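You operate a simulated robot arm through the tools that you are given. There is no shell and no other tool.

You run a simulated two-armed robot. Do the job below in one go: nothing can be reset, and whatever is moved stays where it is left.

JOB
Wipe and wax the test plate, stand the tray's large sensor on it.
Fine: blue block to wipe, yellow block with wax from the tin; both go back. Set down upright: blue block, yellow block, large sensor. A coat counts when it lies all over at full strength: go over it till it gets no stronger. What is to be rubbed or washed off counts as gone when no trace of it is left.

The check looks at the end state, three seconds after you hand in, the way a careful person would. Anything else that was tipped, shoved, dropped, spilled or broken makes it a failure.

ROBOT AND FRAMES
Two 7-joint arms with fingered hands on one trunk that stands fixed in place. Base frame: the origin is at the foot of the trunk, x ahead of it, y to its left, z up; the work surface is at about z = 0.73. Readings come in m, rad, newtons and seconds.
The left shoulder is at [0.04, 0.146, 1.154], the right one opposite. With the tool pointing down near the work surface each hand reaches from about 0.24 to 0.7 m from the base axis, measured 20 degrees to its own side. Payload 4 kg a hand.
Tool frame (each hand has its own): the origin (TCP) lies between the finger pads and is the grasp point; the fingertips stand 0.026 m ahead of it; z points along the fingers, y is the line along which they close. The gripper opens to 0.148 m; its body begins 0.073 m behind the TCP. The gripper is a hand of 3 fingers: y runs from the thumb to the fingers, the wrist lies at [0, 0, -0.224] in the tool frame, and closing takes about 1.5 s.
Orientation is that of the tool frame in the base frame, as [roll, pitch, yaw] about the fixed x, y, z axes, in that order (R = Rz(yaw) Ry(pitch) Rx(roll)). With the fingers straight down and closing along the base's y, the tool's x points along the base's -x, its y along +y and its z along -z.

CONTROLS
- The arms move only by the tool nudge_tool. It takes "left_motion", "right_motion" or both (then of equal length, played together; a hand with none holds still); each is a list of rows, each a list of 6 numbers: the shift along the tool's x, y, z in cm, then the turn, a rotation vector about the tool's x, y, z in rad. In form: [[tx, ty, tz, ax, ay, az], ...]. A call has 1 to 20 rows; each row is the pose to reach, as a shift and turn from the pose commanded when the call began, along the tool's axes at that moment. "left_claw" and "right_claw" are, for a hand that has rows, the finger opening in cm, from 0 to 14.8, set as the call begins (left out, the last holds). Rows are played at 5 a second. More than 0.05 m and 0.15 rad between two rows, or a gripper value outside its range, and nothing of the call is played. Where a pose cannot be reached the arm comes as near as it can. A force on the tool above 40 N (or 10 N above the force at the start of the call, whichever is more), or a blocked arm, ends the call early, and 0.2 s more pass. Each finger travels about 0.108 m/s and halts on what it meets, pressing with about 23 N; the grip force reading is that of the motor and also rises with nothing between the fingers. The clock runs only during rows and for 0.2 s after the last one: add rows that repeat a pose to give the fingers time. It gives the time, the measured TCP pose, the force on the tool (base axes), the opening and the grip force at its end, in the units of the frame above (readings bear some noise), with the torque about the TCP (base axes, N m) and any sound that the robot's microphone picked up.
- Cameras (640 x 400 px; columns grow to the right, rows downward): "scene" is now at [0.0862, -0.0539, 1.3809]; the picture's right is [-0.63, -0.78, 0.00], its down [-0.45, 0.37, -0.81] and it looks along [0.63, -0.51, -0.58] (base axes); focal length 322 px, centre (320, 200). "left" rides on the left gripper at [-0.068, -0.039, -0.09] in its tool frame; the picture's right is [0.50, -0.87, 0.00], its down [0.65, 0.38, -0.65] and it looks along [0.57, 0.33, 0.76] (tool axes); focal length 222 px, centre (320, 200). "right" rides on the right gripper at [0.068, -0.039, -0.09] in its tool frame; the picture's right is [0.50, 0.87, 0.00], its down [-0.66, 0.38, -0.65] and it looks along [-0.57, 0.33, 0.76] (tool axes); focal length 222 px, centre (320, 200). There is no depth. A picture from a camera that has moved, and an enlarged one, comes with that camera's place and axes in the base frame and with its lens.
- camera(camera): a new picture of that camera. No time passes.
- raise_lower(by): moves the trunk up (or, below 0, down) by that many m; the arms and the scene camera ride with it, the base frame stays. It gives what a move gives, with no picture.
- set_fingers(finger1, finger2, thumb_bend, hand): sets how far each is bent, from 0 (flat) to 1 (curled in); at 0.3 the hand is open as for a grip, at 0.7 the pads meet at the TCP. One left out holds its place. A second passes; each finger stops where it meets its share of the squeeze, and holds until it gets a number again. A gripper value or a shape takes the hand back. It gives what a move gives, with no picture; readings hold the bend of each and the force on the fingers (four entries, about 0 where the hand has none), thumb and palm.
- set_grasp(shape, hand): the hand has 3 fingers and takes this shape, open, in about a second: jaw (thumb against the fingers, like two jaws); tri (thumb and two fingers); tip (a fingertip pinch); poke (one finger out to press); point (the index stretched); flat (the hand flat); cup (the hand cupped); fist (a fist). The gripper value then closes the fingers along that shape, each until it touches; the sizes above hold for jaw. It gives what a move gives, with no picture.
- turn_head(pan, tilt): turns the head with the scene camera to pan (to the left, within 1.501 rad either way) and tilt (down, from -0.506 to 1.204), counted from straight ahead of the robot. It gives what a move gives.
- close_up(camera, box): a new picture of the part [left, top, right, bottom] of that camera's present view, enlarged. No time passes.
- close_job(): hands the job in; it is judged then, once.

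Places have to be worked out from the pictures, the camera data and where the tool is seen. Open the grippers and draw the arms clear of the work before you hand the job in, unless the task says otherwise.

The tools are called as a command line: name --argument value ..., lists and objects as JSON in quotes. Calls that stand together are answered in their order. nudge_tool: Moves the arms, as the interface text tells. Its arguments: {"type":"object","properties":{"left_motion":{"type":"array"},"left_claw":{"type":"number"},"right_motion":{"type":"array"},"right_claw":{"type":"number"}},"required":[]} The other tools are called the same way: raise_lower (by) moves the trunk up or down; set_grasp (shape, hand) gives the hand a shape; set_fingers (finger1, finger2, thumb_bend, hand) moves the fingers one by one; turn_head (pan, tilt) turns the head that bears the scene camera; camera (camera) takes a picture; close_up (camera, box) takes an enlarged picture of a part of a camera's view; close_job () hands the job in.

At the start:

```text
clock: 0.0
left_tcp_pos: [0.4485, -0.0505, 1.0261]
left_orientation: [3.141, 0.0, -3.139]
left_wrist_force: [-0.3, -1.3, 0.2]
left_ft_torque: [-0.03, 0.03, 0.01]
left_grip_width: 0.1477
left_grip_force: 0.0
left_shape: jaw
left_bend: [0.3, 0.3, 0.3]
left_finger forces: [0.0, 0.0, 0.1, 0.0, 0.1, 0.0]
right_tcp_pos: [0.3964, -0.4104, 1.0243]
right_orientation: [-3.142, 0.0, -3.142]
right_wrist_force: [0.2, 0.5, -0.4]
right_ft_torque: [-0.02, -0.01, 0.01]
right_grip_width: 0.1479
right_grip_force: 0.0
right_shape: jaw
right_bend: [0.3, 0.3, 0.3]
right_finger forces: [0.0, 0.0, 0.0, 0.1, 0.0, 0.0]
trunk travel left (down, up): [-0.325, 0.181]
head pan, tilt (commanded): [-0.682, 0.621]
```

scene: 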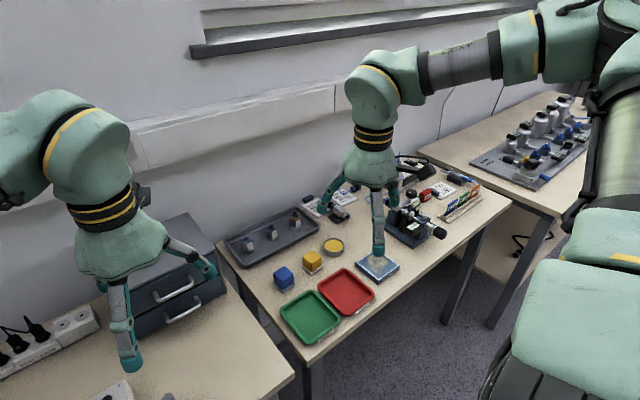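
right: 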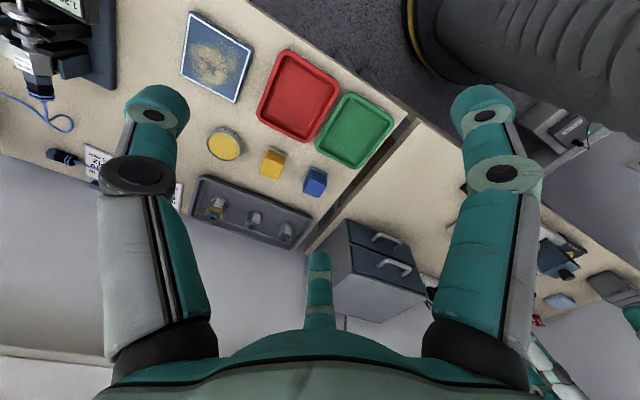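
left: 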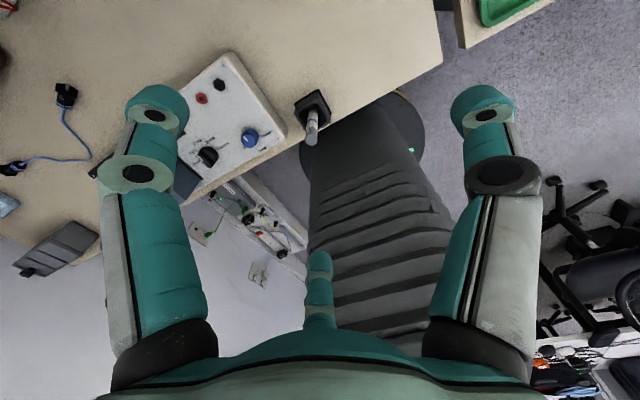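

I'll start by looking more closely at the work area with the test plate, blocks, tin and tray.

close_up --camera "scene" --box '[210, 160, 450, 350]'

close_up --camera "right" --box '[170, 0, 430, 260]'

```text
2.11 times, centred on (330, 255) of scene
camera zoom: at [0.0862, -0.0539, 1.3809], right [-0.63, -0.78, 0.0], down [-0.45, 0.37, -0.81], along [0.63, -0.51, -0.58], focal length 677 px, centre (299, 84)
```

zoom: 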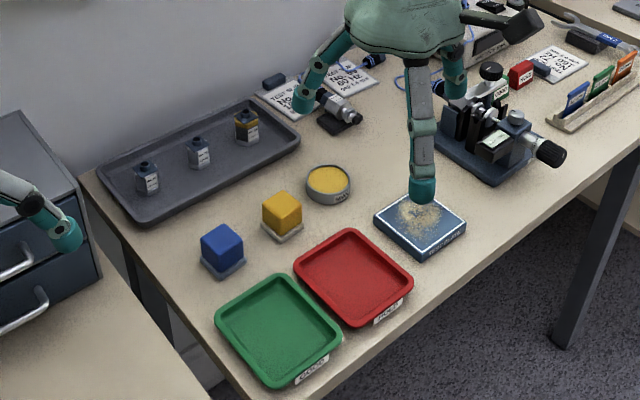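

```text
1.54 times, centred on (300, 130) of right
camera zoom: at [0.3288, -0.4495, 1.1147], right [-0.5, 0.87, 0.0], down [0.66, 0.38, 0.65], along [0.57, 0.33, -0.76], focal length 342 px, centre (351, 308)
```

zoom: 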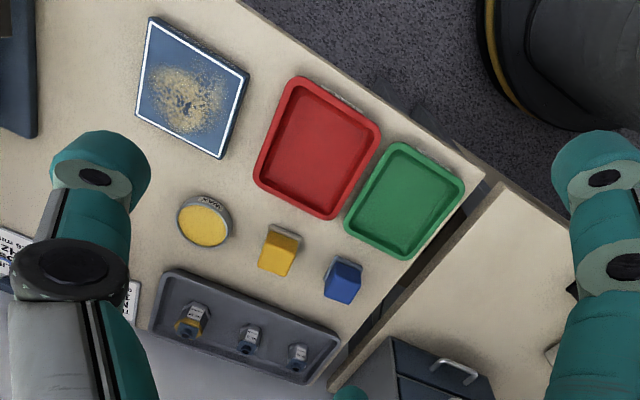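

The plate seems to be at about (0.455, -0.55) and is soiled, the blocks lie near x 0.56, and the sensors are in the tray near x 0.73. I zoom in on each to get details.

close_up --camera "scene" --box '[235, 195, 325, 255]'

close_up --camera "scene" --box '[260, 220, 350, 300]'

close_up --camera "scene" --box '[340, 220, 410, 290]'

close_up --camera "right" --box '[180, 110, 340, 250]'

```text
6.67 times, centred on (280, 225) of scene
camera zoom: at [0.0862, -0.0539, 1.3809], right [-0.63, -0.78, 0.0], down [-0.45, 0.37, -0.81], along [0.63, -0.51, -0.58], focal length 2144 px, centre (587, 33)
```

zoom: 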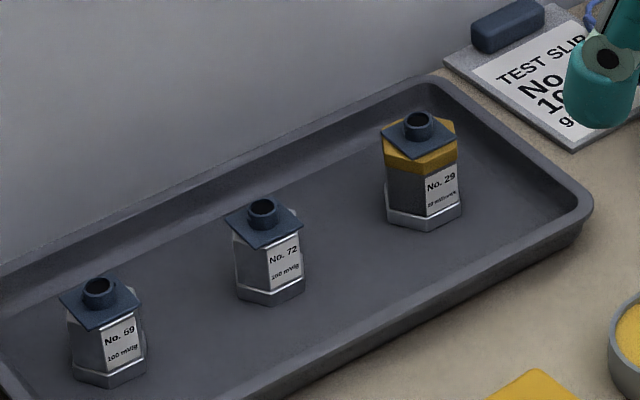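

```text
5.00 times, centred on (305, 260) of scene
camera zoom: at [0.0862, -0.0539, 1.3809], right [-0.63, -0.78, 0.0], down [-0.45, 0.37, -0.81], along [0.63, -0.51, -0.58], focal length 1608 px, centre (395, -100)
```

zoom: 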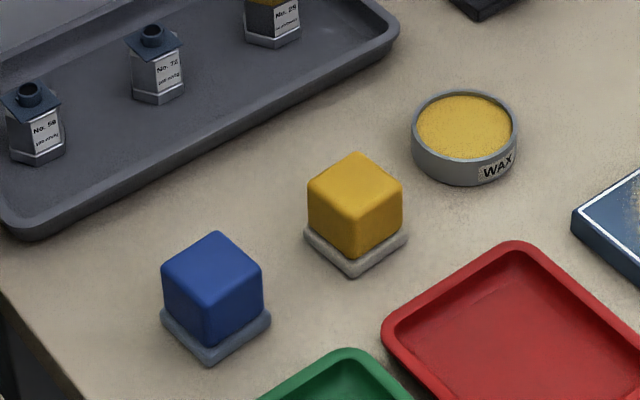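

```text
5.71 times, centred on (375, 255) of scene
camera zoom: at [0.0862, -0.0539, 1.3809], right [-0.63, -0.78, 0.0], down [-0.45, 0.37, -0.81], along [0.63, -0.51, -0.58], focal length 1837 px, centre (6, -114)
```

zoom: 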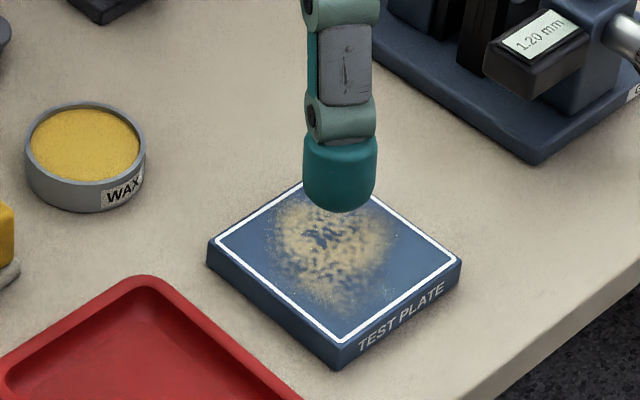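

```text
2.86 times, centred on (260, 180) of right
camera zoom: at [0.3288, -0.4495, 1.1147], right [-0.5, 0.87, 0.0], down [0.66, 0.38, 0.65], along [0.57, 0.33, -0.76], focal length 635 px, centre (491, 257)
```

zoom: 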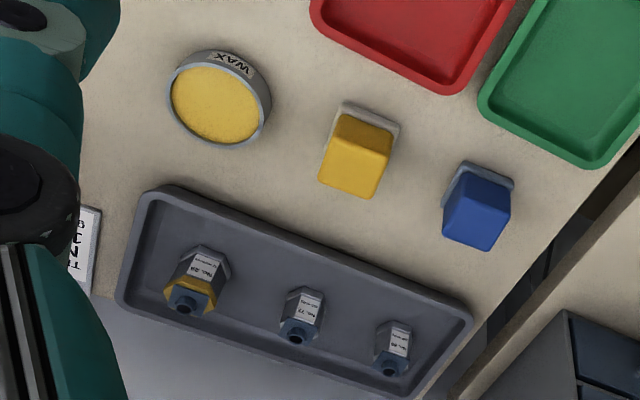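

The large sensor is the biggest one, No. 29 with the yellow band at about (0.73, -0.48). I bring the right hand lower over the blocks so its camera gives a closer view.

nudge_tool --right_motion '[[-1.5, -1.5, 3, 0, 0, 0], [-3, -3, 6, 0, 0, 0], [-3.4, -4, 9.4, 0, 0, 0], [-3.4, -4, 9.4, 0, 0, 0]]'

camera --camera "right"

camera --camera "scene"

```text
clock: 1.0
left_tcp_pos: [0.4499, -0.051, 1.0265]
left_orientation: [3.141, 0.0, -3.14]
left_wrist_force: [0.1, -0.6, 0.3]
left_ft_torque: [0.01, 0.02, 0.0]
left_grip_width: 0.1479
left_grip_force: 0.1
left_shape: jaw
left_bend: [0.3, 0.3, 0.3]
left_finger forces: [0.1, 0.1, 0.0, 0.0, 0.0, 0.0]
right_tcp_pos: [0.4306, -0.4511, 0.9285]
right_orientation: [-3.141, 0.001, 3.141]
right_wrist_force: [0.3, -0.2, -0.4]
right_ft_torque: [0.03, 0.02, -0.03]
right_grip_width: 0.148
right_grip_force: 0.1
right_shape: jaw
right_bend: [0.3, 0.3, 0.3]
right_finger forces: [0.0, 0.0, 0.1, 0.0, 0.0, 0.1]
trunk travel left (down, up): [-0.325, 0.181]
head pan, tilt (commanded): [-0.682, 0.621]
```

```text
taken
camera right: at [0.3633, -0.4893, 1.0198], right [-0.5, 0.87, 0.0], down [0.65, 0.38, 0.65], along [0.57, 0.33, -0.76], focal length 222 px, centre (320, 200)
```

right: 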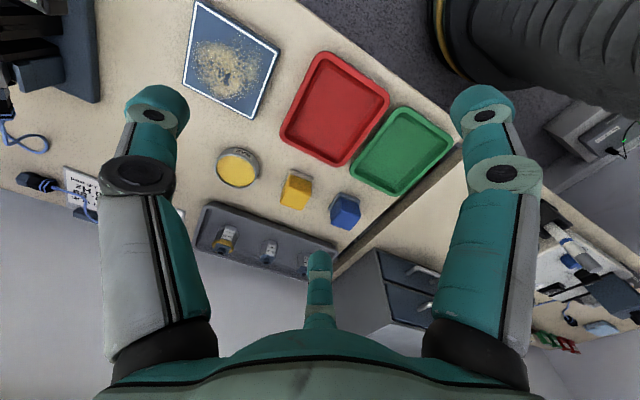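

```text
taken
camera scene: at [0.0859, -0.0537, 1.3809], right [-0.63, -0.78, 0.0], down [-0.45, 0.37, -0.81], along [0.63, -0.51, -0.58], focal length 322 px, centre (320, 200)
```

scene: 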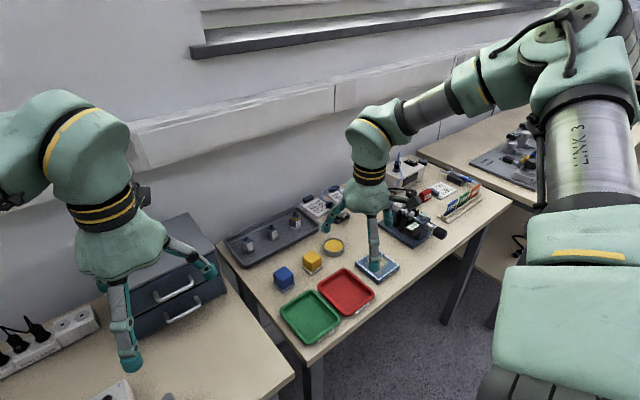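

The hand is at (0.431, -0.451, 0.929). I zoom onto the hand in the scene view to learn how its fingers and thumb lie, and onto the blocks in the hand camera.

close_up --camera "scene" --box '[300, 90, 460, 290]'

close_up --camera "right" --box '[180, 0, 480, 280]'

close_up --camera "right" --box '[190, 130, 380, 280]'

```text
2.00 times, centred on (380, 190) of scene
camera zoom: at [0.0859, -0.0537, 1.3809], right [-0.63, -0.78, 0.0], down [-0.45, 0.37, -0.81], along [0.63, -0.51, -0.58], focal length 643 px, centre (200, 220)
```

zoom: 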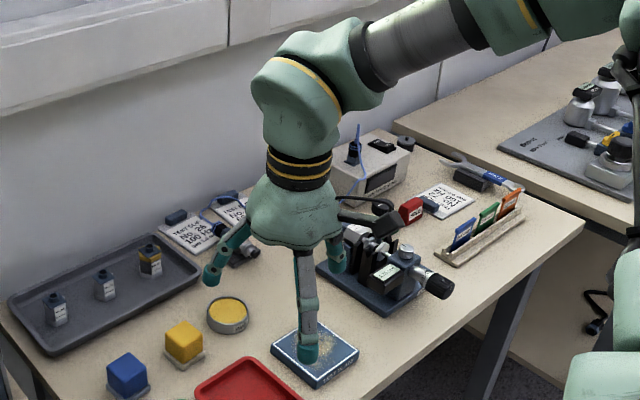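

```text
1.43 times, centred on (330, 140) of right
camera zoom: at [0.3633, -0.4893, 1.0198], right [-0.5, 0.87, 0.0], down [0.65, 0.38, 0.65], along [0.57, 0.33, -0.76], focal length 317 px, centre (306, 286)
```

zoom: 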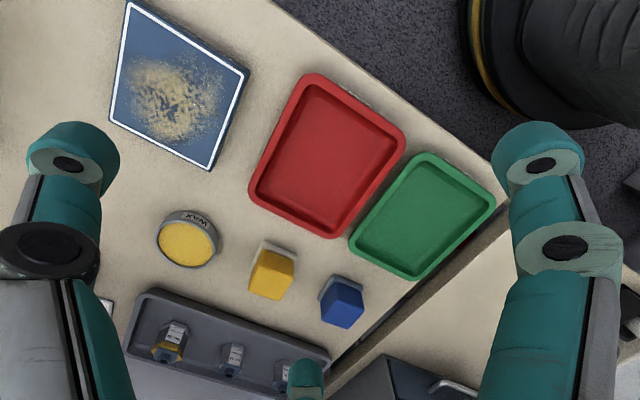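

```text
2.67 times, centred on (285, 205) of right
camera zoom: at [0.3633, -0.4893, 1.0198], right [-0.5, 0.87, 0.0], down [0.65, 0.38, 0.65], along [0.57, 0.33, -0.76], focal length 592 px, centre (413, 187)
```

zoom: 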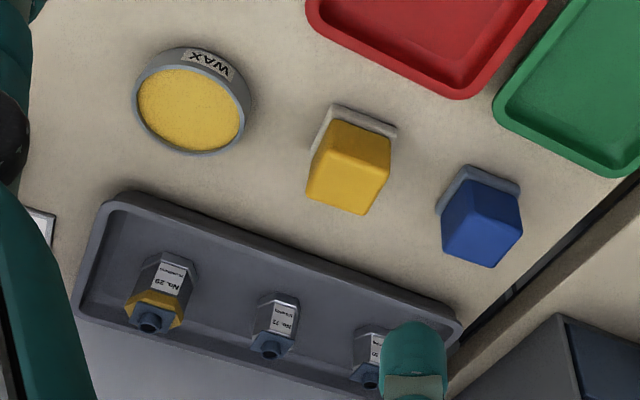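

The finger tips seem to stand at three points about 120° apart. I test how the grip closes in free air, at 6 cm opening.

nudge_tool --right_motion '[[0, 0, 0, 0, 0, 0], [0, 0, 0, 0, 0, 0], [0, 0, 0, 0, 0, 0], [0, 0, 0, 0, 0, 0], [0, 0, 0, 0, 0, 0], [0, 0, 0, 0, 0, 0]]' --right_claw 6

camera --camera "right"

close_up --camera "scene" --box '[300, 140, 440, 290]'

```text
clock: 2.4
left_tcp_pos: [0.4484, -0.0493, 1.0269]
left_orientation: [3.141, 0.0, 3.14]
left_wrist_force: [-0.4, 0.3, 0.6]
left_ft_torque: [0.04, -0.03, 0.01]
left_grip_width: 0.1476
left_grip_force: 0.1
left_shape: jaw
left_bend: [0.3, 0.3, 0.3]
left_finger forces: [0.0, 0.0, 0.0, 0.0, 0.1, 0.0]
right_tcp_pos: [0.4317, -0.4497, 0.9291]
right_orientation: [3.14, 0.001, 3.142]
right_wrist_force: [1.1, 0.4, -0.3]
right_ft_torque: [0.04, 0.02, 0.0]
right_grip_width: 0.0604
right_grip_force: 0.0
right_shape: jaw
right_bend: [0.77, 0.77, 0.7]
right_finger forces: [0.0, 0.0, 0.0, 0.1, 0.0, 0.0]
trunk travel left (down, up): [-0.325, 0.181]
head pan, tilt (commanded): [-0.682, 0.621]
```

```text
taken
camera right: at [0.3635, -0.4893, 1.0199], right [-0.5, 0.87, 0.0], down [0.66, 0.38, 0.65], along [0.57, 0.33, -0.76], focal length 222 px, centre (320, 200)
```

right: 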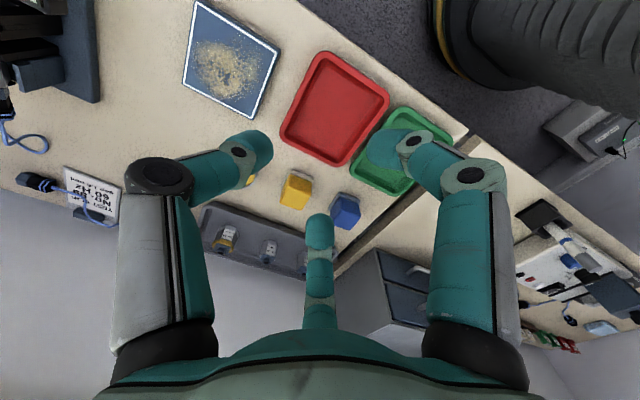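

```text
2.67 times, centred on (370, 215) of scene
camera zoom: at [0.0863, -0.054, 1.3809], right [-0.63, -0.78, 0.0], down [-0.45, 0.37, -0.81], along [0.63, -0.51, -0.58], focal length 857 px, centre (187, 160)
```

zoom: 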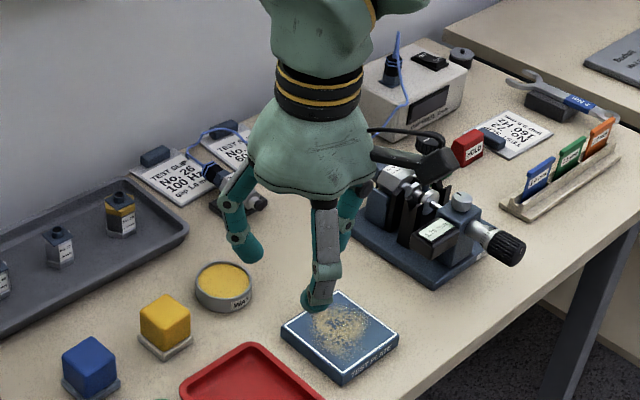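

In jaw shape the three digits close radially toward the axis. I try the other shapes in free air to see whether one gives a better grip on a cube.

set_grasp --hand "right" --shape "tri"

camera --camera "right"

set_grasp --hand "right" --shape "tip"

camera --camera "right"

set_grasp --hand "right" --shape "jaw"

camera --camera "right"

```text
clock: 3.3
left_tcp_pos: [0.4479, -0.0516, 1.0249]
left_orientation: [3.141, 0.002, -3.141]
left_wrist_force: [0.4, -0.1, -0.3]
left_ft_torque: [0.01, -0.04, 0.0]
left_grip_width: 0.148
left_grip_force: 0.0
left_shape: jaw
left_bend: [0.3, 0.3, 0.3]
left_finger forces: [0.1, 0.1, 0.0, 0.1, 0.1, 0.0]
right_tcp_pos: [0.4306, -0.4503, 0.9292]
right_orientation: [3.141, 0.0, 3.141]
right_wrist_force: [-0.6, 0.1, -0.3]
right_ft_torque: [-0.02, -0.03, 0.0]
right_grip_width: 0.1483
right_grip_force: 0.2
right_shape: tri
right_bend: [0.3, 0.3, 0.3]
right_finger forces: [0.1, 0.1, 0.0, 0.0, 0.0, 0.0]
trunk travel left (down, up): [-0.325, 0.181]
head pan, tilt (commanded): [-0.682, 0.621]
```

```text
taken
camera right: at [0.3635, -0.4893, 1.0199], right [-0.5, 0.87, 0.0], down [0.66, 0.38, 0.65], along [0.57, 0.33, -0.76], focal length 222 px, centre (320, 200)
```

right: 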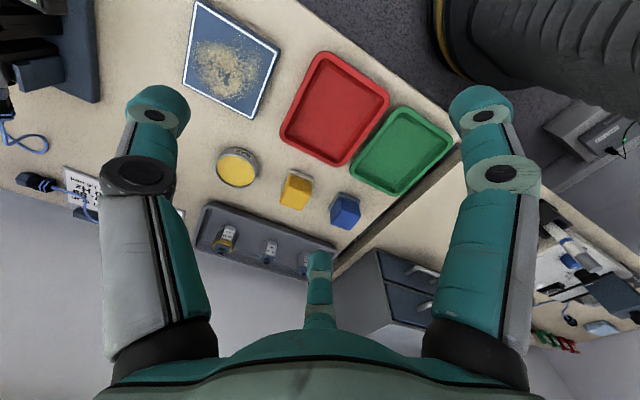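

```text
clock: 4.2
left_tcp_pos: [0.4491, -0.0501, 1.0249]
left_orientation: [-3.141, 0.001, -3.14]
left_wrist_force: [0.5, -0.2, 0.1]
left_ft_torque: [0.01, -0.03, -0.03]
left_grip_width: 0.1479
left_grip_force: 0.2
left_shape: jaw
left_bend: [0.3, 0.3, 0.3]
left_finger forces: [0.1, 0.0, 0.1, 0.0, 0.0, 0.0]
right_tcp_pos: [0.4315, -0.4509, 0.9293]
right_orientation: [-3.141, -0.001, 3.141]
right_wrist_force: [0.3, 0.9, -0.1]
right_ft_torque: [0.01, -0.04, -0.03]
right_grip_width: 0.1481
right_grip_force: 0.0
right_shape: tip
right_bend: [0.3, 0.3, 0.3]
right_finger forces: [0.1, 0.0, 0.0, 0.0, 0.0, 0.0]
trunk travel left (down, up): [-0.325, 0.181]
head pan, tilt (commanded): [-0.682, 0.621]
```

```text
taken
camera right: at [0.3635, -0.4893, 1.0199], right [-0.5, 0.87, 0.0], down [0.66, 0.38, 0.65], along [0.57, 0.33, -0.76], focal length 222 px, centre (320, 200)
```

right: 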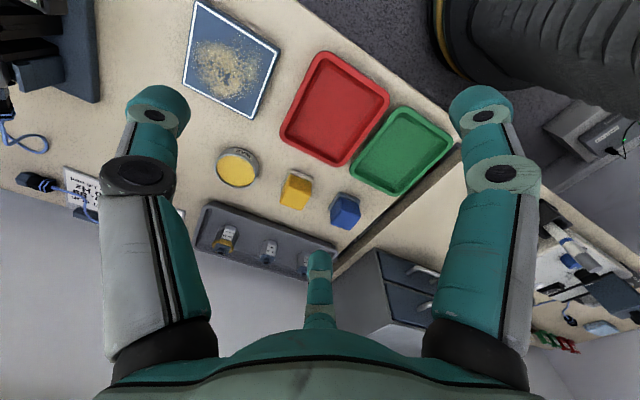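

```text
clock: 5.1
left_tcp_pos: [0.4489, -0.051, 1.0265]
left_orientation: [-3.141, 0.0, -3.141]
left_wrist_force: [-0.3, -0.5, 0.4]
left_ft_torque: [-0.01, 0.01, -0.01]
left_grip_width: 0.1479
left_grip_force: 0.0
left_shape: jaw
left_bend: [0.3, 0.3, 0.3]
left_finger forces: [0.0, 0.1, 0.0, 0.0, 0.1, 0.1]
right_tcp_pos: [0.4315, -0.4507, 0.9278]
right_orientation: [-3.141, 0.0, -3.14]
right_wrist_force: [1.2, 0.2, -0.2]
right_ft_torque: [0.03, 0.0, 0.01]
right_grip_width: 0.1476
right_grip_force: 0.1
right_shape: jaw
right_bend: [0.3, 0.3, 0.3]
right_finger forces: [0.0, 0.1, 0.0, 0.0, 0.0, 0.0]
trunk travel left (down, up): [-0.325, 0.181]
head pan, tilt (commanded): [-0.682, 0.621]
```

```text
taken
camera right: at [0.3635, -0.4893, 1.0199], right [-0.5, 0.87, 0.0], down [0.66, 0.38, 0.65], along [0.57, 0.33, -0.76], focal length 222 px, centre (320, 200)
```

right: 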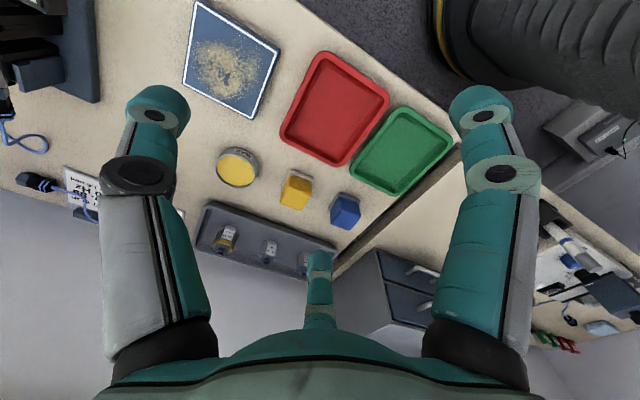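

All shapes open alike, so I keep jaw. The tin and sensor are far from the shoulder, so I will lower the trunk for more reach; first I lift both hands to keep them clear.

nudge_tool --left_motion '[[0, 2, -4, 0, 0, 0], [0, 4, -8, 0, 0, 0], [0, 6, -12, 0, 0, 0], [0, 8, -15, 0, 0, 0], [0, 8, -15, 0, 0, 0]]' --right_motion '[[0, 0, -4, 0, 0, 0], [0, 0, -8, 0, 0, 0], [0, 0, -12, 0, 0, 0], [0, 0, -15, 0, 0, 0], [0, 0, -15, 0, 0, 0]]'

camera --camera "scene"

```text
clock: 6.3
left_tcp_pos: [0.4487, 0.0303, 1.1752]
left_orientation: [3.141, -0.002, -3.141]
left_wrist_force: [-0.4, -0.5, 0.1]
left_ft_torque: [0.0, 0.02, 0.01]
left_grip_width: 0.1479
left_grip_force: 0.1
left_shape: jaw
left_bend: [0.3, 0.3, 0.3]
left_finger forces: [0.0, 0.0, 0.0, 0.0, 0.0, 0.0]
right_tcp_pos: [0.4311, -0.4519, 1.0792]
right_orientation: [3.141, -0.001, 3.141]
right_wrist_force: [-0.4, 0.4, -0.5]
right_ft_torque: [0.02, 0.03, 0.0]
right_grip_width: 0.148
right_grip_force: 0.1
right_shape: jaw
right_bend: [0.3, 0.3, 0.3]
right_finger forces: [0.1, 0.1, 0.0, 0.1, 0.1, 0.1]
trunk travel left (down, up): [-0.325, 0.181]
head pan, tilt (commanded): [-0.682, 0.621]
```

```text
taken
camera scene: at [0.0869, -0.0548, 1.3808], right [-0.63, -0.78, 0.0], down [-0.45, 0.37, -0.81], along [0.63, -0.51, -0.58], focal length 322 px, centre (320, 200)
```

scene: 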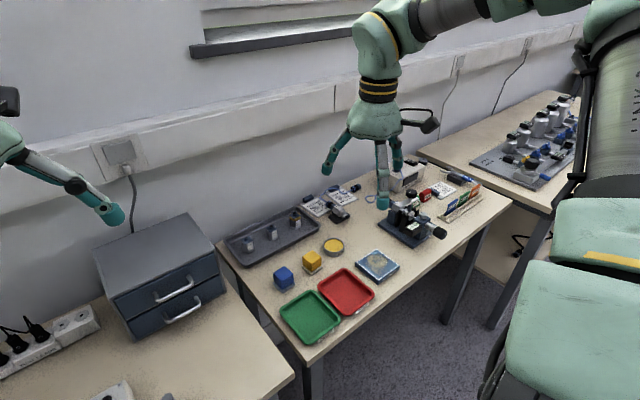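

The work area is now in clear view. I take close-ups for measuring before lowering the trunk.

close_up --camera "scene" --box '[345, 235, 410, 295]'

close_up --camera "scene" --box '[310, 225, 360, 265]'

close_up --camera "scene" --box '[270, 200, 340, 250]'

close_up --camera "scene" --box '[265, 240, 330, 300]'

```text
6.67 times, centred on (378, 265) of scene
camera zoom: at [0.0869, -0.0548, 1.3808], right [-0.63, -0.78, 0.0], down [-0.45, 0.37, -0.81], along [0.63, -0.51, -0.58], focal length 2144 px, centre (-63, -233)
```

zoom: 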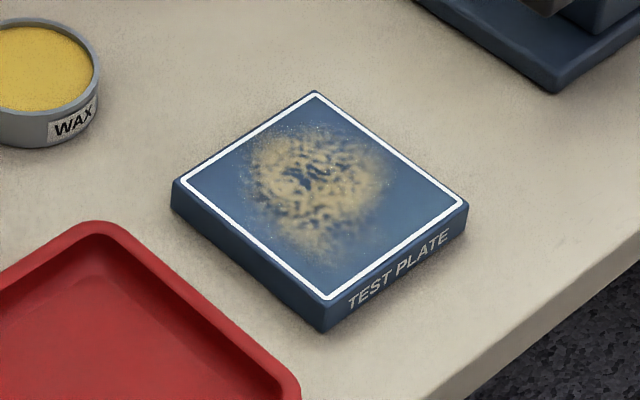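

```text
10.00 times, centred on (335, 245) of scene
camera zoom: at [0.0869, -0.0548, 1.3808], right [-0.63, -0.78, 0.0], down [-0.45, 0.37, -0.81], along [0.63, -0.51, -0.58], focal length 3215 px, centre (170, -250)
```

zoom: 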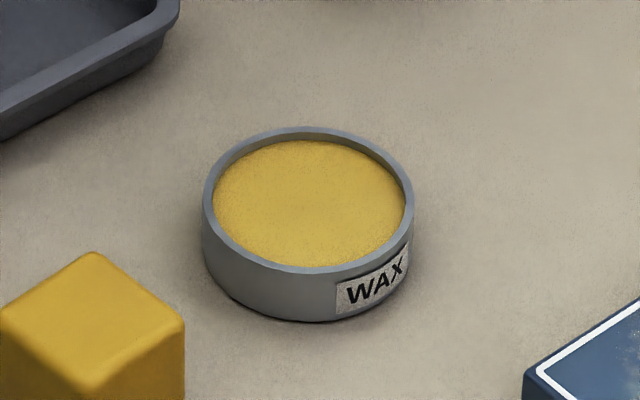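

```text
8.00 times, centred on (305, 225) of scene
camera zoom: at [0.0869, -0.0548, 1.3808], right [-0.63, -0.78, 0.0], down [-0.45, 0.37, -0.81], along [0.63, -0.51, -0.58], focal length 2572 px, centre (440, 0)
```

zoom: 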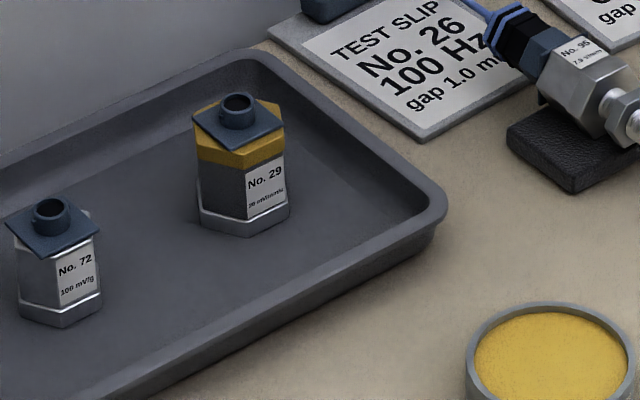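

```text
6.67 times, centred on (298, 270) of scene
camera zoom: at [0.0869, -0.0548, 1.3808], right [-0.63, -0.78, 0.0], down [-0.45, 0.37, -0.81], along [0.63, -0.51, -0.58], focal length 2144 px, centre (470, -267)
```

zoom: 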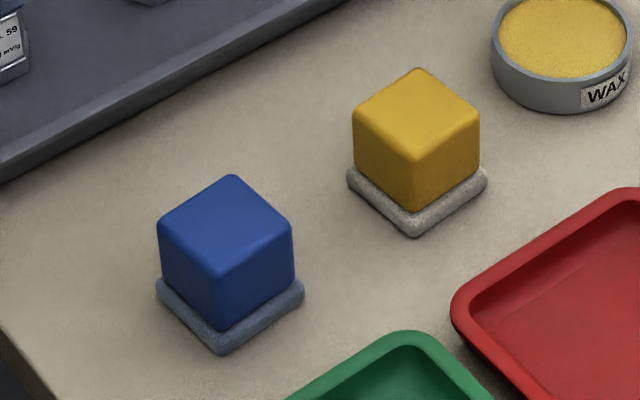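

Measured: plate frame x 0.414–0.493, y −0.589…−0.511, top z≈0.746; blue at (0.564, −0.325), yellow at (0.562, −0.415), tin at (0.575, −0.502), large sensor around (0.73, −0.475). I lower the trunk 0.16 m so the shoulder is level with the wrist at work height.

raise_lower --by -0.16

camera --camera "scene"

camera --camera "right"

```text
clock: 8.1
left_tcp_pos: [0.4477, 0.0307, 1.0175]
left_orientation: [3.141, 0.0, 3.141]
left_wrist_force: [0.6, -0.6, -0.1]
left_ft_torque: [0.0, 0.03, -0.02]
left_grip_width: 0.1479
left_grip_force: 0.0
left_shape: jaw
left_bend: [0.3, 0.3, 0.3]
left_finger forces: [0.1, 0.1, 0.1, 0.0, 0.1, 0.1]
right_tcp_pos: [0.4312, -0.4501, 0.9198]
right_orientation: [3.141, -0.001, -3.14]
right_wrist_force: [-0.3, -0.6, 0.0]
right_ft_torque: [-0.03, 0.0, 0.06]
right_grip_width: 0.1478
right_grip_force: 0.1
right_shape: jaw
right_bend: [0.3, 0.3, 0.3]
right_finger forces: [0.0, 0.0, 0.0, 0.0, 0.0, 0.1]
trunk travel left (down, up): [-0.165, 0.341]
head pan, tilt (commanded): [-0.682, 0.621]
```

```text
taken
camera scene: at [0.086, -0.0538, 1.222], right [-0.63, -0.78, 0.0], down [-0.45, 0.37, -0.81], along [0.63, -0.51, -0.58], focal length 322 px, centre (320, 200)
```

scene: 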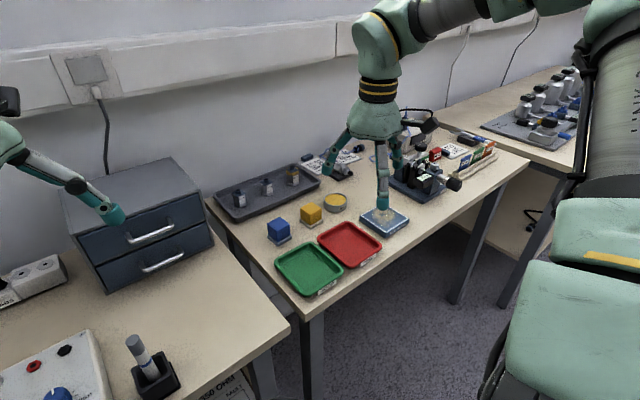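

```text
taken
camera right: at [0.3632, -0.4893, 1.0111], right [-0.5, 0.87, 0.0], down [0.65, 0.38, 0.65], along [0.57, 0.33, -0.76], focal length 222 px, centre (320, 200)
```

right: 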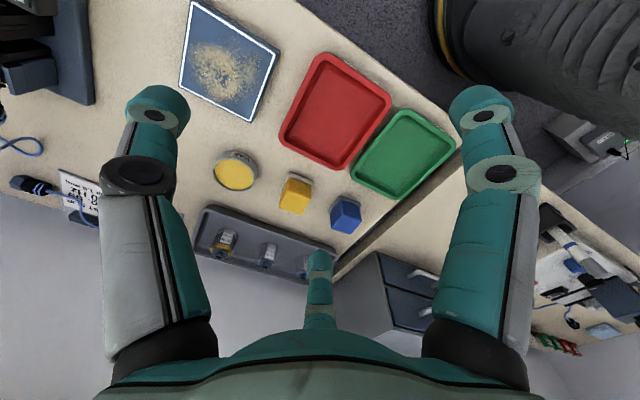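

Trunk is down by 0.16 m. I take close-ups from this new viewpoint to cross-check the positions.

close_up --camera "scene" --box '[255, 185, 355, 250]'

close_up --camera "right" --box '[260, 150, 380, 240]'

close_up --camera "right" --box '[170, 120, 300, 270]'

```text
6.15 times, centred on (305, 218) of scene
camera zoom: at [0.086, -0.0538, 1.222], right [-0.63, -0.78, 0.0], down [-0.45, 0.37, -0.81], along [0.63, -0.51, -0.58], focal length 1979 px, centre (412, 92)
```

zoom: 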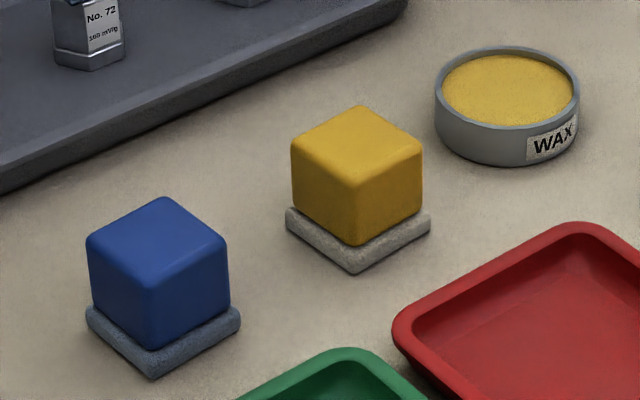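

```text
4.44 times, centred on (320, 195) of right
camera zoom: at [0.3632, -0.4893, 1.0111], right [-0.5, 0.87, 0.0], down [0.65, 0.38, 0.65], along [0.57, 0.33, -0.76], focal length 987 px, centre (320, 222)
```

zoom: 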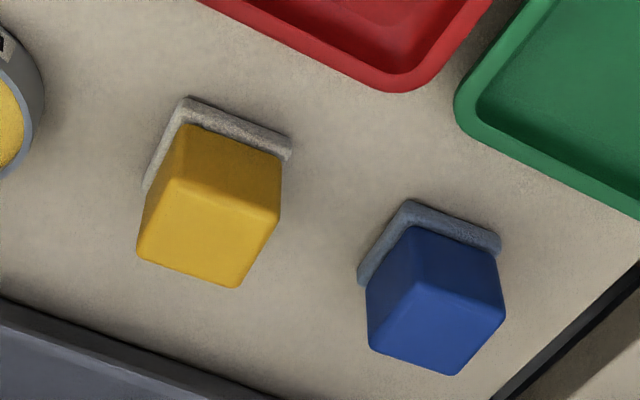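

```text
2.67 times, centred on (235, 195) of right
camera zoom: at [0.3632, -0.4893, 1.0111], right [-0.5, 0.87, 0.0], down [0.65, 0.38, 0.65], along [0.57, 0.33, -0.76], focal length 592 px, centre (547, 213)
```

zoom: 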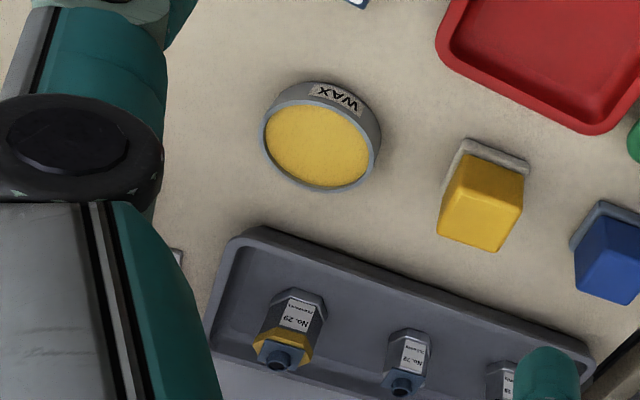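

Cross-checks agree: blue centre (0.5645, −0.3246), top z≈0.770. I move the right hand above the blue block with a 7 cm opening.

nudge_tool --right_motion '[[-2.7, 2.5, 0, 0, 0, 0], [-5.4, 5, 0, 0, 0, 0], [-8, 7.5, 1, 0, 0, 0], [-10.7, 10, 2, 0, 0, 0], [-13.33, 12.55, 4, 0, 0, 0], [-13.33, 12.55, 4, 0, 0, 0], [-13.33, 12.55, 4, 0, 0, 0]]' --right_claw 7

camera --camera "scene"

camera --camera "right"

```text
clock: 9.7
left_tcp_pos: [0.4488, 0.0286, 1.0163]
left_orientation: [3.141, -0.001, -3.139]
left_wrist_force: [-0.6, 0.4, -0.4]
left_ft_torque: [0.02, -0.01, 0.04]
left_grip_width: 0.1477
left_grip_force: 0.1
left_shape: jaw
left_bend: [0.3, 0.3, 0.3]
left_finger forces: [0.0, 0.0, 0.1, 0.0, 0.1, 0.0]
right_tcp_pos: [0.5639, -0.3254, 0.8782]
right_orientation: [-3.141, 0.001, 3.141]
right_wrist_force: [0.1, 0.4, 1.2]
right_ft_torque: [-0.01, 0.01, -0.03]
right_grip_width: 0.0702
right_grip_force: 0.0
right_shape: jaw
right_bend: [0.37, 0.37, 0.7]
right_finger forces: [0.0, 0.0, 0.0, 0.1, 0.1, 0.1]
trunk travel left (down, up): [-0.165, 0.341]
head pan, tilt (commanded): [-0.682, 0.621]
```

```text
taken
camera scene: at [0.0866, -0.0538, 1.2219], right [-0.63, -0.78, 0.0], down [-0.45, 0.37, -0.81], along [0.63, -0.51, -0.58], focal length 322 px, centre (320, 200)
```

scene: 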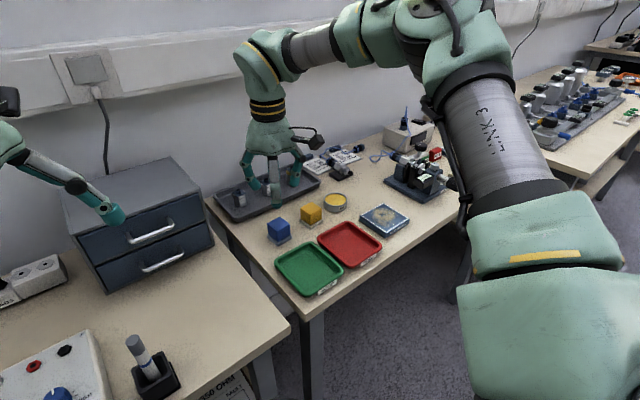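

```text
taken
camera right: at [0.4966, -0.3645, 0.9702], right [-0.5, 0.87, 0.0], down [0.66, 0.38, 0.65], along [0.57, 0.33, -0.76], focal length 222 px, centre (320, 200)
```

right: 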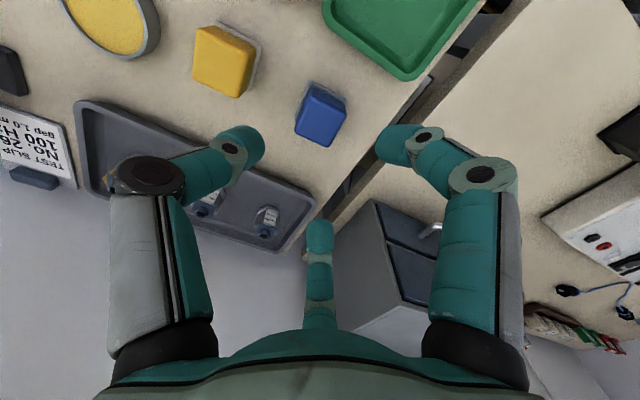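

The blue block appears centred under the hand. I descend to TCP z≈0.772 so the fingertips stay just above the felt pad.

nudge_tool --right_motion '[[-0.05, 0.05, 3, 0, 0, 0], [-0.05, 0.05, 6, 0, 0, 0], [-0.05, 0.05, 8.5, 0, 0, 0], [-0.05, 0.05, 10.5, 0, 0, 0], [-0.05, 0.05, 10.5, 0, 0, 0]]'

camera --camera "right"

close_up --camera "scene" --box '[220, 160, 360, 260]'

```text
clock: 10.9
left_tcp_pos: [0.4477, 0.0313, 1.0168]
left_orientation: [3.141, 0.0, 3.142]
left_wrist_force: [0.2, 0.0, -0.3]
left_ft_torque: [0.0, 0.02, 0.02]
left_grip_width: 0.148
left_grip_force: 0.0
left_shape: jaw
left_bend: [0.3, 0.3, 0.3]
left_finger forces: [0.0, 0.0, 0.1, 0.1, 0.0, 0.1]
right_tcp_pos: [0.5636, -0.3244, 0.7745]
right_orientation: [-3.141, 0.0, -3.141]
right_wrist_force: [0.1, -0.7, -0.2]
right_ft_torque: [-0.03, 0.0, 0.01]
right_grip_width: 0.0704
right_grip_force: 0.0
right_shape: jaw
right_bend: [0.37, 0.37, 0.7]
right_finger forces: [0.0, 0.0, 0.0, 0.0, 0.0, 0.0]
trunk travel left (down, up): [-0.165, 0.341]
head pan, tilt (commanded): [-0.682, 0.621]
```

```text
taken
camera right: at [0.497, -0.3634, 0.8657], right [-0.5, 0.87, 0.0], down [0.65, 0.38, 0.65], along [0.57, 0.33, -0.76], focal length 222 px, centre (320, 200)
```

right: 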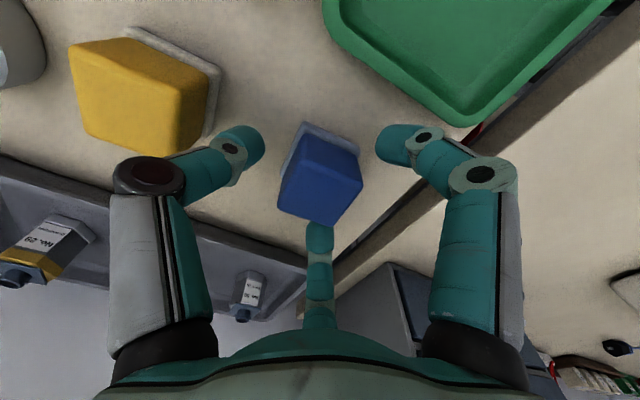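

```text
4.00 times, centred on (290, 210) of scene
camera zoom: at [0.0859, -0.0537, 1.222], right [-0.63, -0.78, 0.0], down [-0.45, 0.37, -0.81], along [0.63, -0.51, -0.58], focal length 1286 px, centre (440, 160)
```

zoom: 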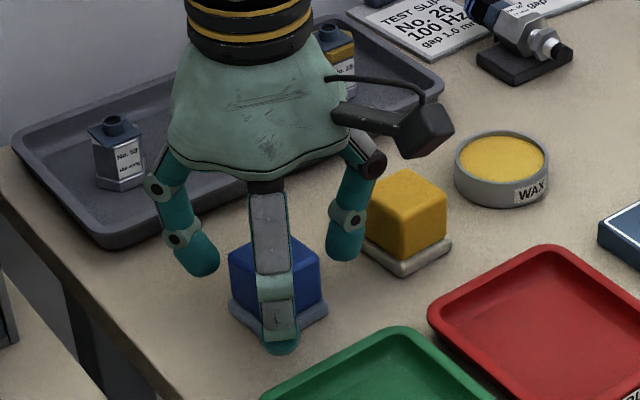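

The three digits surround the blue block without touching neighbours. I close the hand on it.

nudge_tool --right_motion '[[0, 0, 0, 0, 0, 0], [0, 0, 0, 0, 0, 0], [0, 0, 0, 0, 0, 0], [0, 0, 0, 0, 0, 0], [0, 0, 0, 0, 0, 0], [0, 0, 0, 0, 0, 0], [0, 0, 0, 0, 0, 0], [0, 0, 0, 0, 0, 0]]' --right_claw 0

camera --camera "right"

close_up --camera "scene" --box '[220, 160, 360, 260]'

```text
clock: 12.7
left_tcp_pos: [0.4489, 0.0293, 1.0151]
left_orientation: [-3.141, 0.001, -3.138]
left_wrist_force: [-0.1, -0.3, -0.9]
left_ft_torque: [0.01, 0.0, 0.01]
left_grip_width: 0.1481
left_grip_force: 0.1
left_shape: jaw
left_bend: [0.3, 0.3, 0.3]
left_finger forces: [0.0, 0.0, 0.1, 0.0, 0.1, 0.0]
right_tcp_pos: [0.5629, -0.3253, 0.774]
right_orientation: [3.14, -0.001, -3.14]
right_wrist_force: [-0.5, -0.3, -0.3]
right_ft_torque: [-0.02, 0.0, -0.01]
right_grip_width: 0.036
right_grip_force: 23.0
right_shape: jaw
right_bend: [0.76, 0.76, 0.7]
right_finger forces: [17.5, 19.1, 0.0, 0.0, 19.9, 0.1]
trunk travel left (down, up): [-0.165, 0.341]
head pan, tilt (commanded): [-0.682, 0.621]
```

```text
taken
camera right: at [0.4972, -0.3634, 0.8657], right [-0.5, 0.87, 0.0], down [0.66, 0.38, 0.65], along [0.57, 0.33, -0.76], focal length 222 px, centre (320, 200)
```

right: 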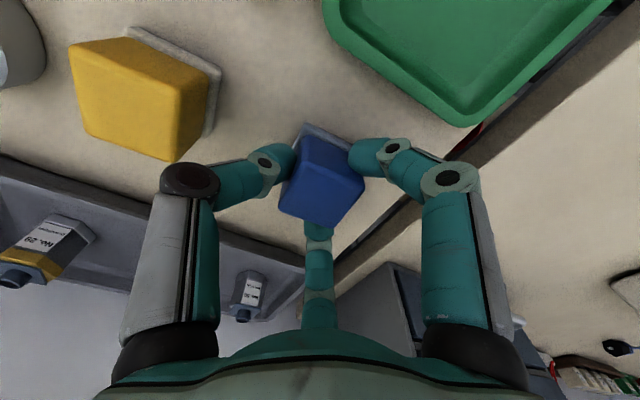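

```text
4.00 times, centred on (290, 210) of scene
camera zoom: at [0.0863, -0.0539, 1.2219], right [-0.63, -0.78, 0.0], down [-0.45, 0.37, -0.81], along [0.63, -0.51, -0.58], focal length 1286 px, centre (440, 160)
```

zoom: 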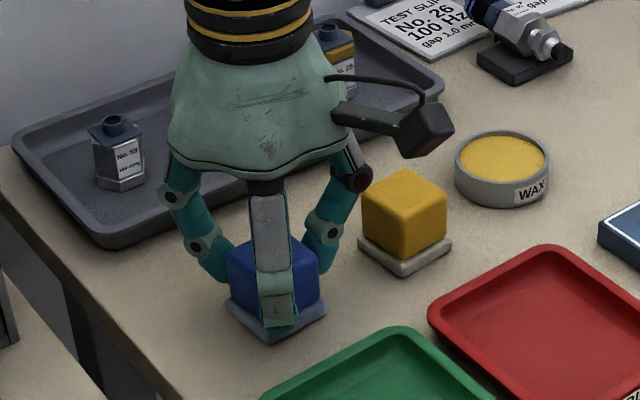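

The grip holds at 23 N with each digit loaded. I lift 7 cm and check that block and felt pad come together.

nudge_tool --right_motion '[[0, 0, -1, 0, 0, 0], [0, 0, -3, 0, 0, 0], [0, 0, -5, 0, 0, 0], [0, 0, -7, 0, 0, 0], [0, 0, -7, 0, 0, 0]]'

camera --camera "right"

close_up --camera "scene" --box '[220, 140, 360, 260]'

```text
clock: 13.9
left_tcp_pos: [0.448, 0.0299, 1.0154]
left_orientation: [3.141, 0.0, -3.141]
left_wrist_force: [0.9, 0.1, 0.0]
left_ft_torque: [0.01, -0.03, -0.01]
left_grip_width: 0.1476
left_grip_force: 0.0
left_shape: jaw
left_bend: [0.3, 0.3, 0.3]
left_finger forces: [0.0, 0.0, 0.0, 0.1, 0.0, 0.0]
right_tcp_pos: [0.5629, -0.3245, 0.844]
right_orientation: [3.14, 0.001, -3.14]
right_wrist_force: [-0.2, 0.8, -0.4]
right_ft_torque: [0.01, -0.03, 0.03]
right_grip_width: 0.0363
right_grip_force: 23.1
right_shape: jaw
right_bend: [0.76, 0.76, 0.7]
right_finger forces: [17.5, 19.1, 0.0, 0.0, 19.9, 0.0]
trunk travel left (down, up): [-0.165, 0.341]
head pan, tilt (commanded): [-0.682, 0.621]
```

```text
taken
camera right: at [0.4971, -0.363, 0.9361], right [-0.5, 0.87, 0.0], down [0.66, 0.38, 0.65], along [0.57, 0.33, -0.76], focal length 222 px, centre (320, 200)
```

right: 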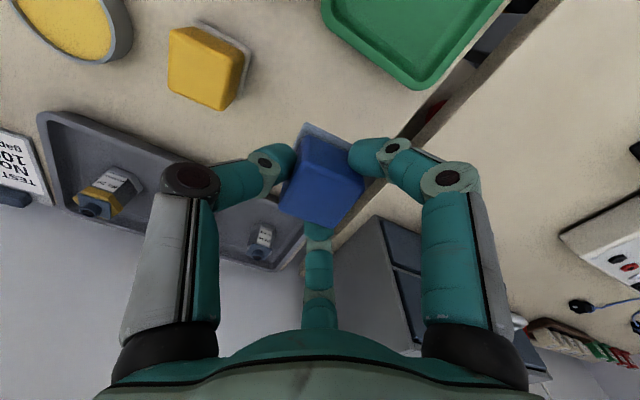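

```text
3.33 times, centred on (290, 200) of scene
camera zoom: at [0.0865, -0.054, 1.2219], right [-0.63, -0.78, 0.0], down [-0.45, 0.37, -0.81], along [0.63, -0.51, -0.58], focal length 1072 px, centre (420, 200)
```

zoom: 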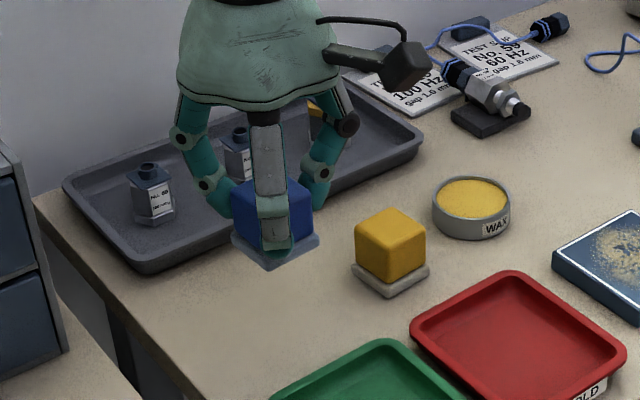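

The block with its felt pad is held straight. I carry it over to a point above the plate centre at (0.4535, −0.55), well above everything.

nudge_tool --right_motion '[[1, -2, -1.5, 0, 0, 0], [3, -6, -2, 0, 0, 0], [5, -10, -2, 0, 0, 0], [7, -14, -2, 0, 0, 0], [9, -18, -2, 0, 0, 0], [10.95, -22.55, -2, 0, 0, 0], [10.95, -22.55, -2, 0, 0, 0]]'

camera --camera "right"

camera --camera "scene"

close_up --camera "scene" --box '[320, 130, 460, 250]'

```text
clock: 15.5
left_tcp_pos: [0.4487, 0.031, 1.0149]
left_orientation: [-3.14, 0.0, -3.14]
left_wrist_force: [-0.2, -0.2, 0.1]
left_ft_torque: [0.0, 0.05, -0.01]
left_grip_width: 0.1481
left_grip_force: 0.1
left_shape: jaw
left_bend: [0.3, 0.3, 0.3]
left_finger forces: [0.1, 0.0, 0.1, 0.0, 0.1, 0.0]
right_tcp_pos: [0.4551, -0.5482, 0.8649]
right_orientation: [-3.142, 0.001, -3.14]
right_wrist_force: [-0.3, -0.5, -0.3]
right_ft_torque: [0.0, 0.03, 0.04]
right_grip_width: 0.0361
right_grip_force: 22.1
right_shape: jaw
right_bend: [0.76, 0.76, 0.7]
right_finger forces: [17.5, 19.0, 0.0, 0.0, 19.9, 0.1]
trunk travel left (down, up): [-0.165, 0.341]
head pan, tilt (commanded): [-0.682, 0.621]
```

```text
taken
camera right: at [0.3875, -0.5888, 0.9556], right [-0.5, 0.87, 0.0], down [0.66, 0.38, 0.65], along [0.57, 0.33, -0.76], focal length 222 px, centre (320, 200)
```

right: 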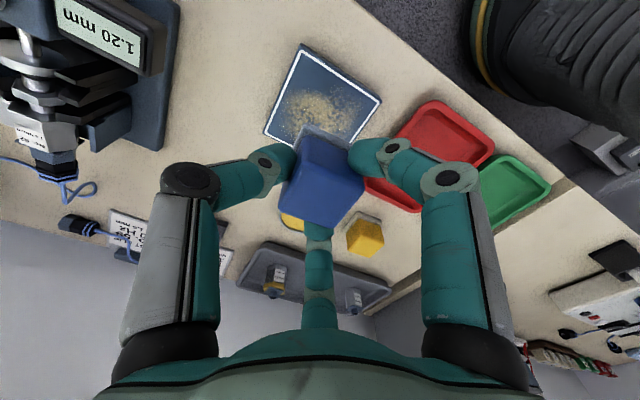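

```text
taken
camera scene: at [0.0866, -0.0532, 1.2219], right [-0.63, -0.78, 0.0], down [-0.45, 0.37, -0.81], along [0.63, -0.51, -0.58], focal length 322 px, centre (320, 200)
```

scene: 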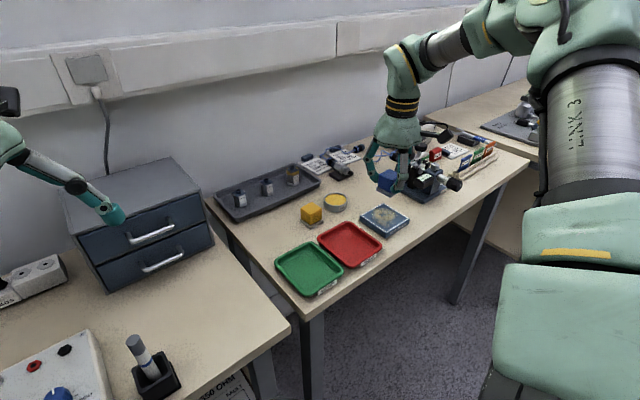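

```text
3.33 times, centred on (390, 190) of scene
camera zoom: at [0.0866, -0.0532, 1.2219], right [-0.63, -0.78, 0.0], down [-0.45, 0.37, -0.81], along [0.63, -0.51, -0.58], focal length 1072 px, centre (87, 233)
```

zoom: 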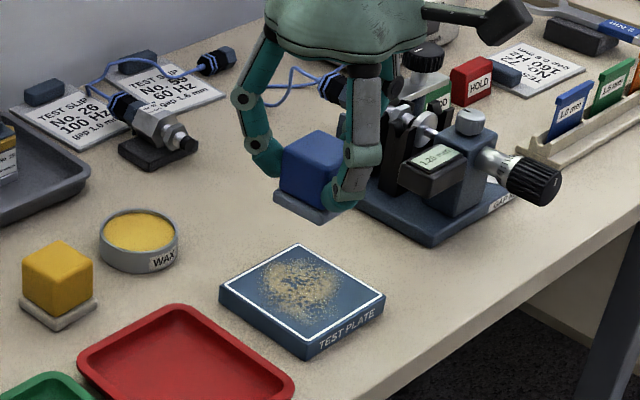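

Over the plate at z 0.865; expected pad contact at TCP z≈0.790. I descend to just above contact.

nudge_tool --right_motion '[[0, 0, 2, 0, 0, 0], [0, 0, 4, 0, 0, 0], [0, 0, 6, 0, 0, 0], [0, 0, 6.7, 0, 0, 0], [0, 0, 6.7, 0, 0, 0]]'

close_up --camera "scene" --box '[340, 150, 440, 240]'

camera --camera "right"

```text
clock: 16.7
left_tcp_pos: [0.4485, 0.0298, 1.0158]
left_orientation: [-3.141, 0.002, -3.141]
left_wrist_force: [-0.6, 0.1, 0.0]
left_ft_torque: [-0.01, 0.05, -0.02]
left_grip_width: 0.1479
left_grip_force: 0.0
left_shape: jaw
left_bend: [0.3, 0.3, 0.3]
left_finger forces: [0.1, 0.0, 0.1, 0.0, 0.0, 0.1]
right_tcp_pos: [0.4543, -0.5502, 0.7964]
right_orientation: [3.139, 0.0, 3.142]
right_wrist_force: [-0.1, -0.5, -0.2]
right_ft_torque: [0.03, 0.0, 0.01]
right_grip_width: 0.0361
right_grip_force: 23.0
right_shape: jaw
right_bend: [0.76, 0.76, 0.7]
right_finger forces: [17.5, 19.0, 0.0, 0.0, 19.7, 0.1]
trunk travel left (down, up): [-0.165, 0.341]
head pan, tilt (commanded): [-0.682, 0.621]
```

```text
4.44 times, centred on (390, 195) of scene
camera zoom: at [0.0862, -0.054, 1.2219], right [-0.63, -0.78, 0.0], down [-0.45, 0.37, -0.81], along [0.63, -0.51, -0.58], focal length 1429 px, centre (9, 222)
```

zoom: 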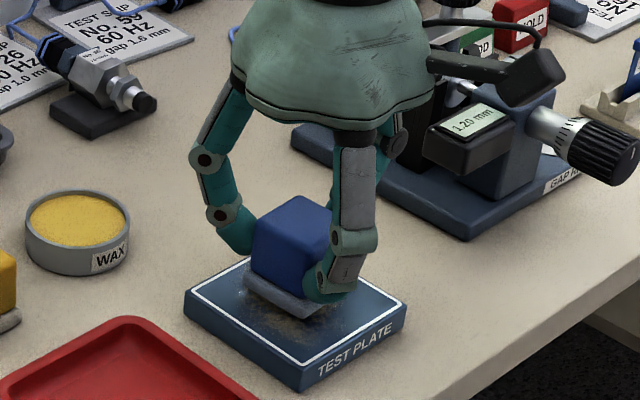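

```text
taken
camera right: at [0.3878, -0.5889, 0.888], right [-0.5, 0.87, 0.0], down [0.66, 0.38, 0.65], along [0.57, 0.33, -0.76], focal length 222 px, centre (320, 200)
```

right: 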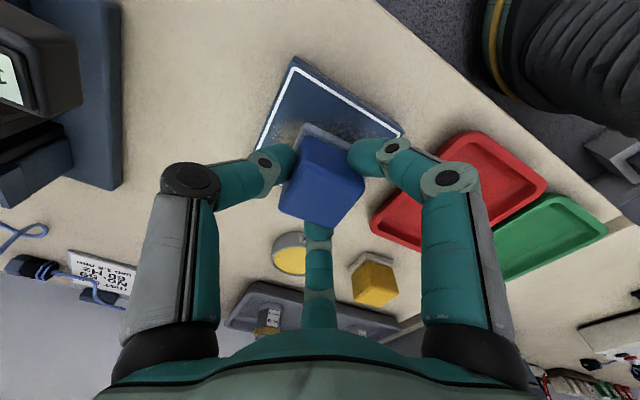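

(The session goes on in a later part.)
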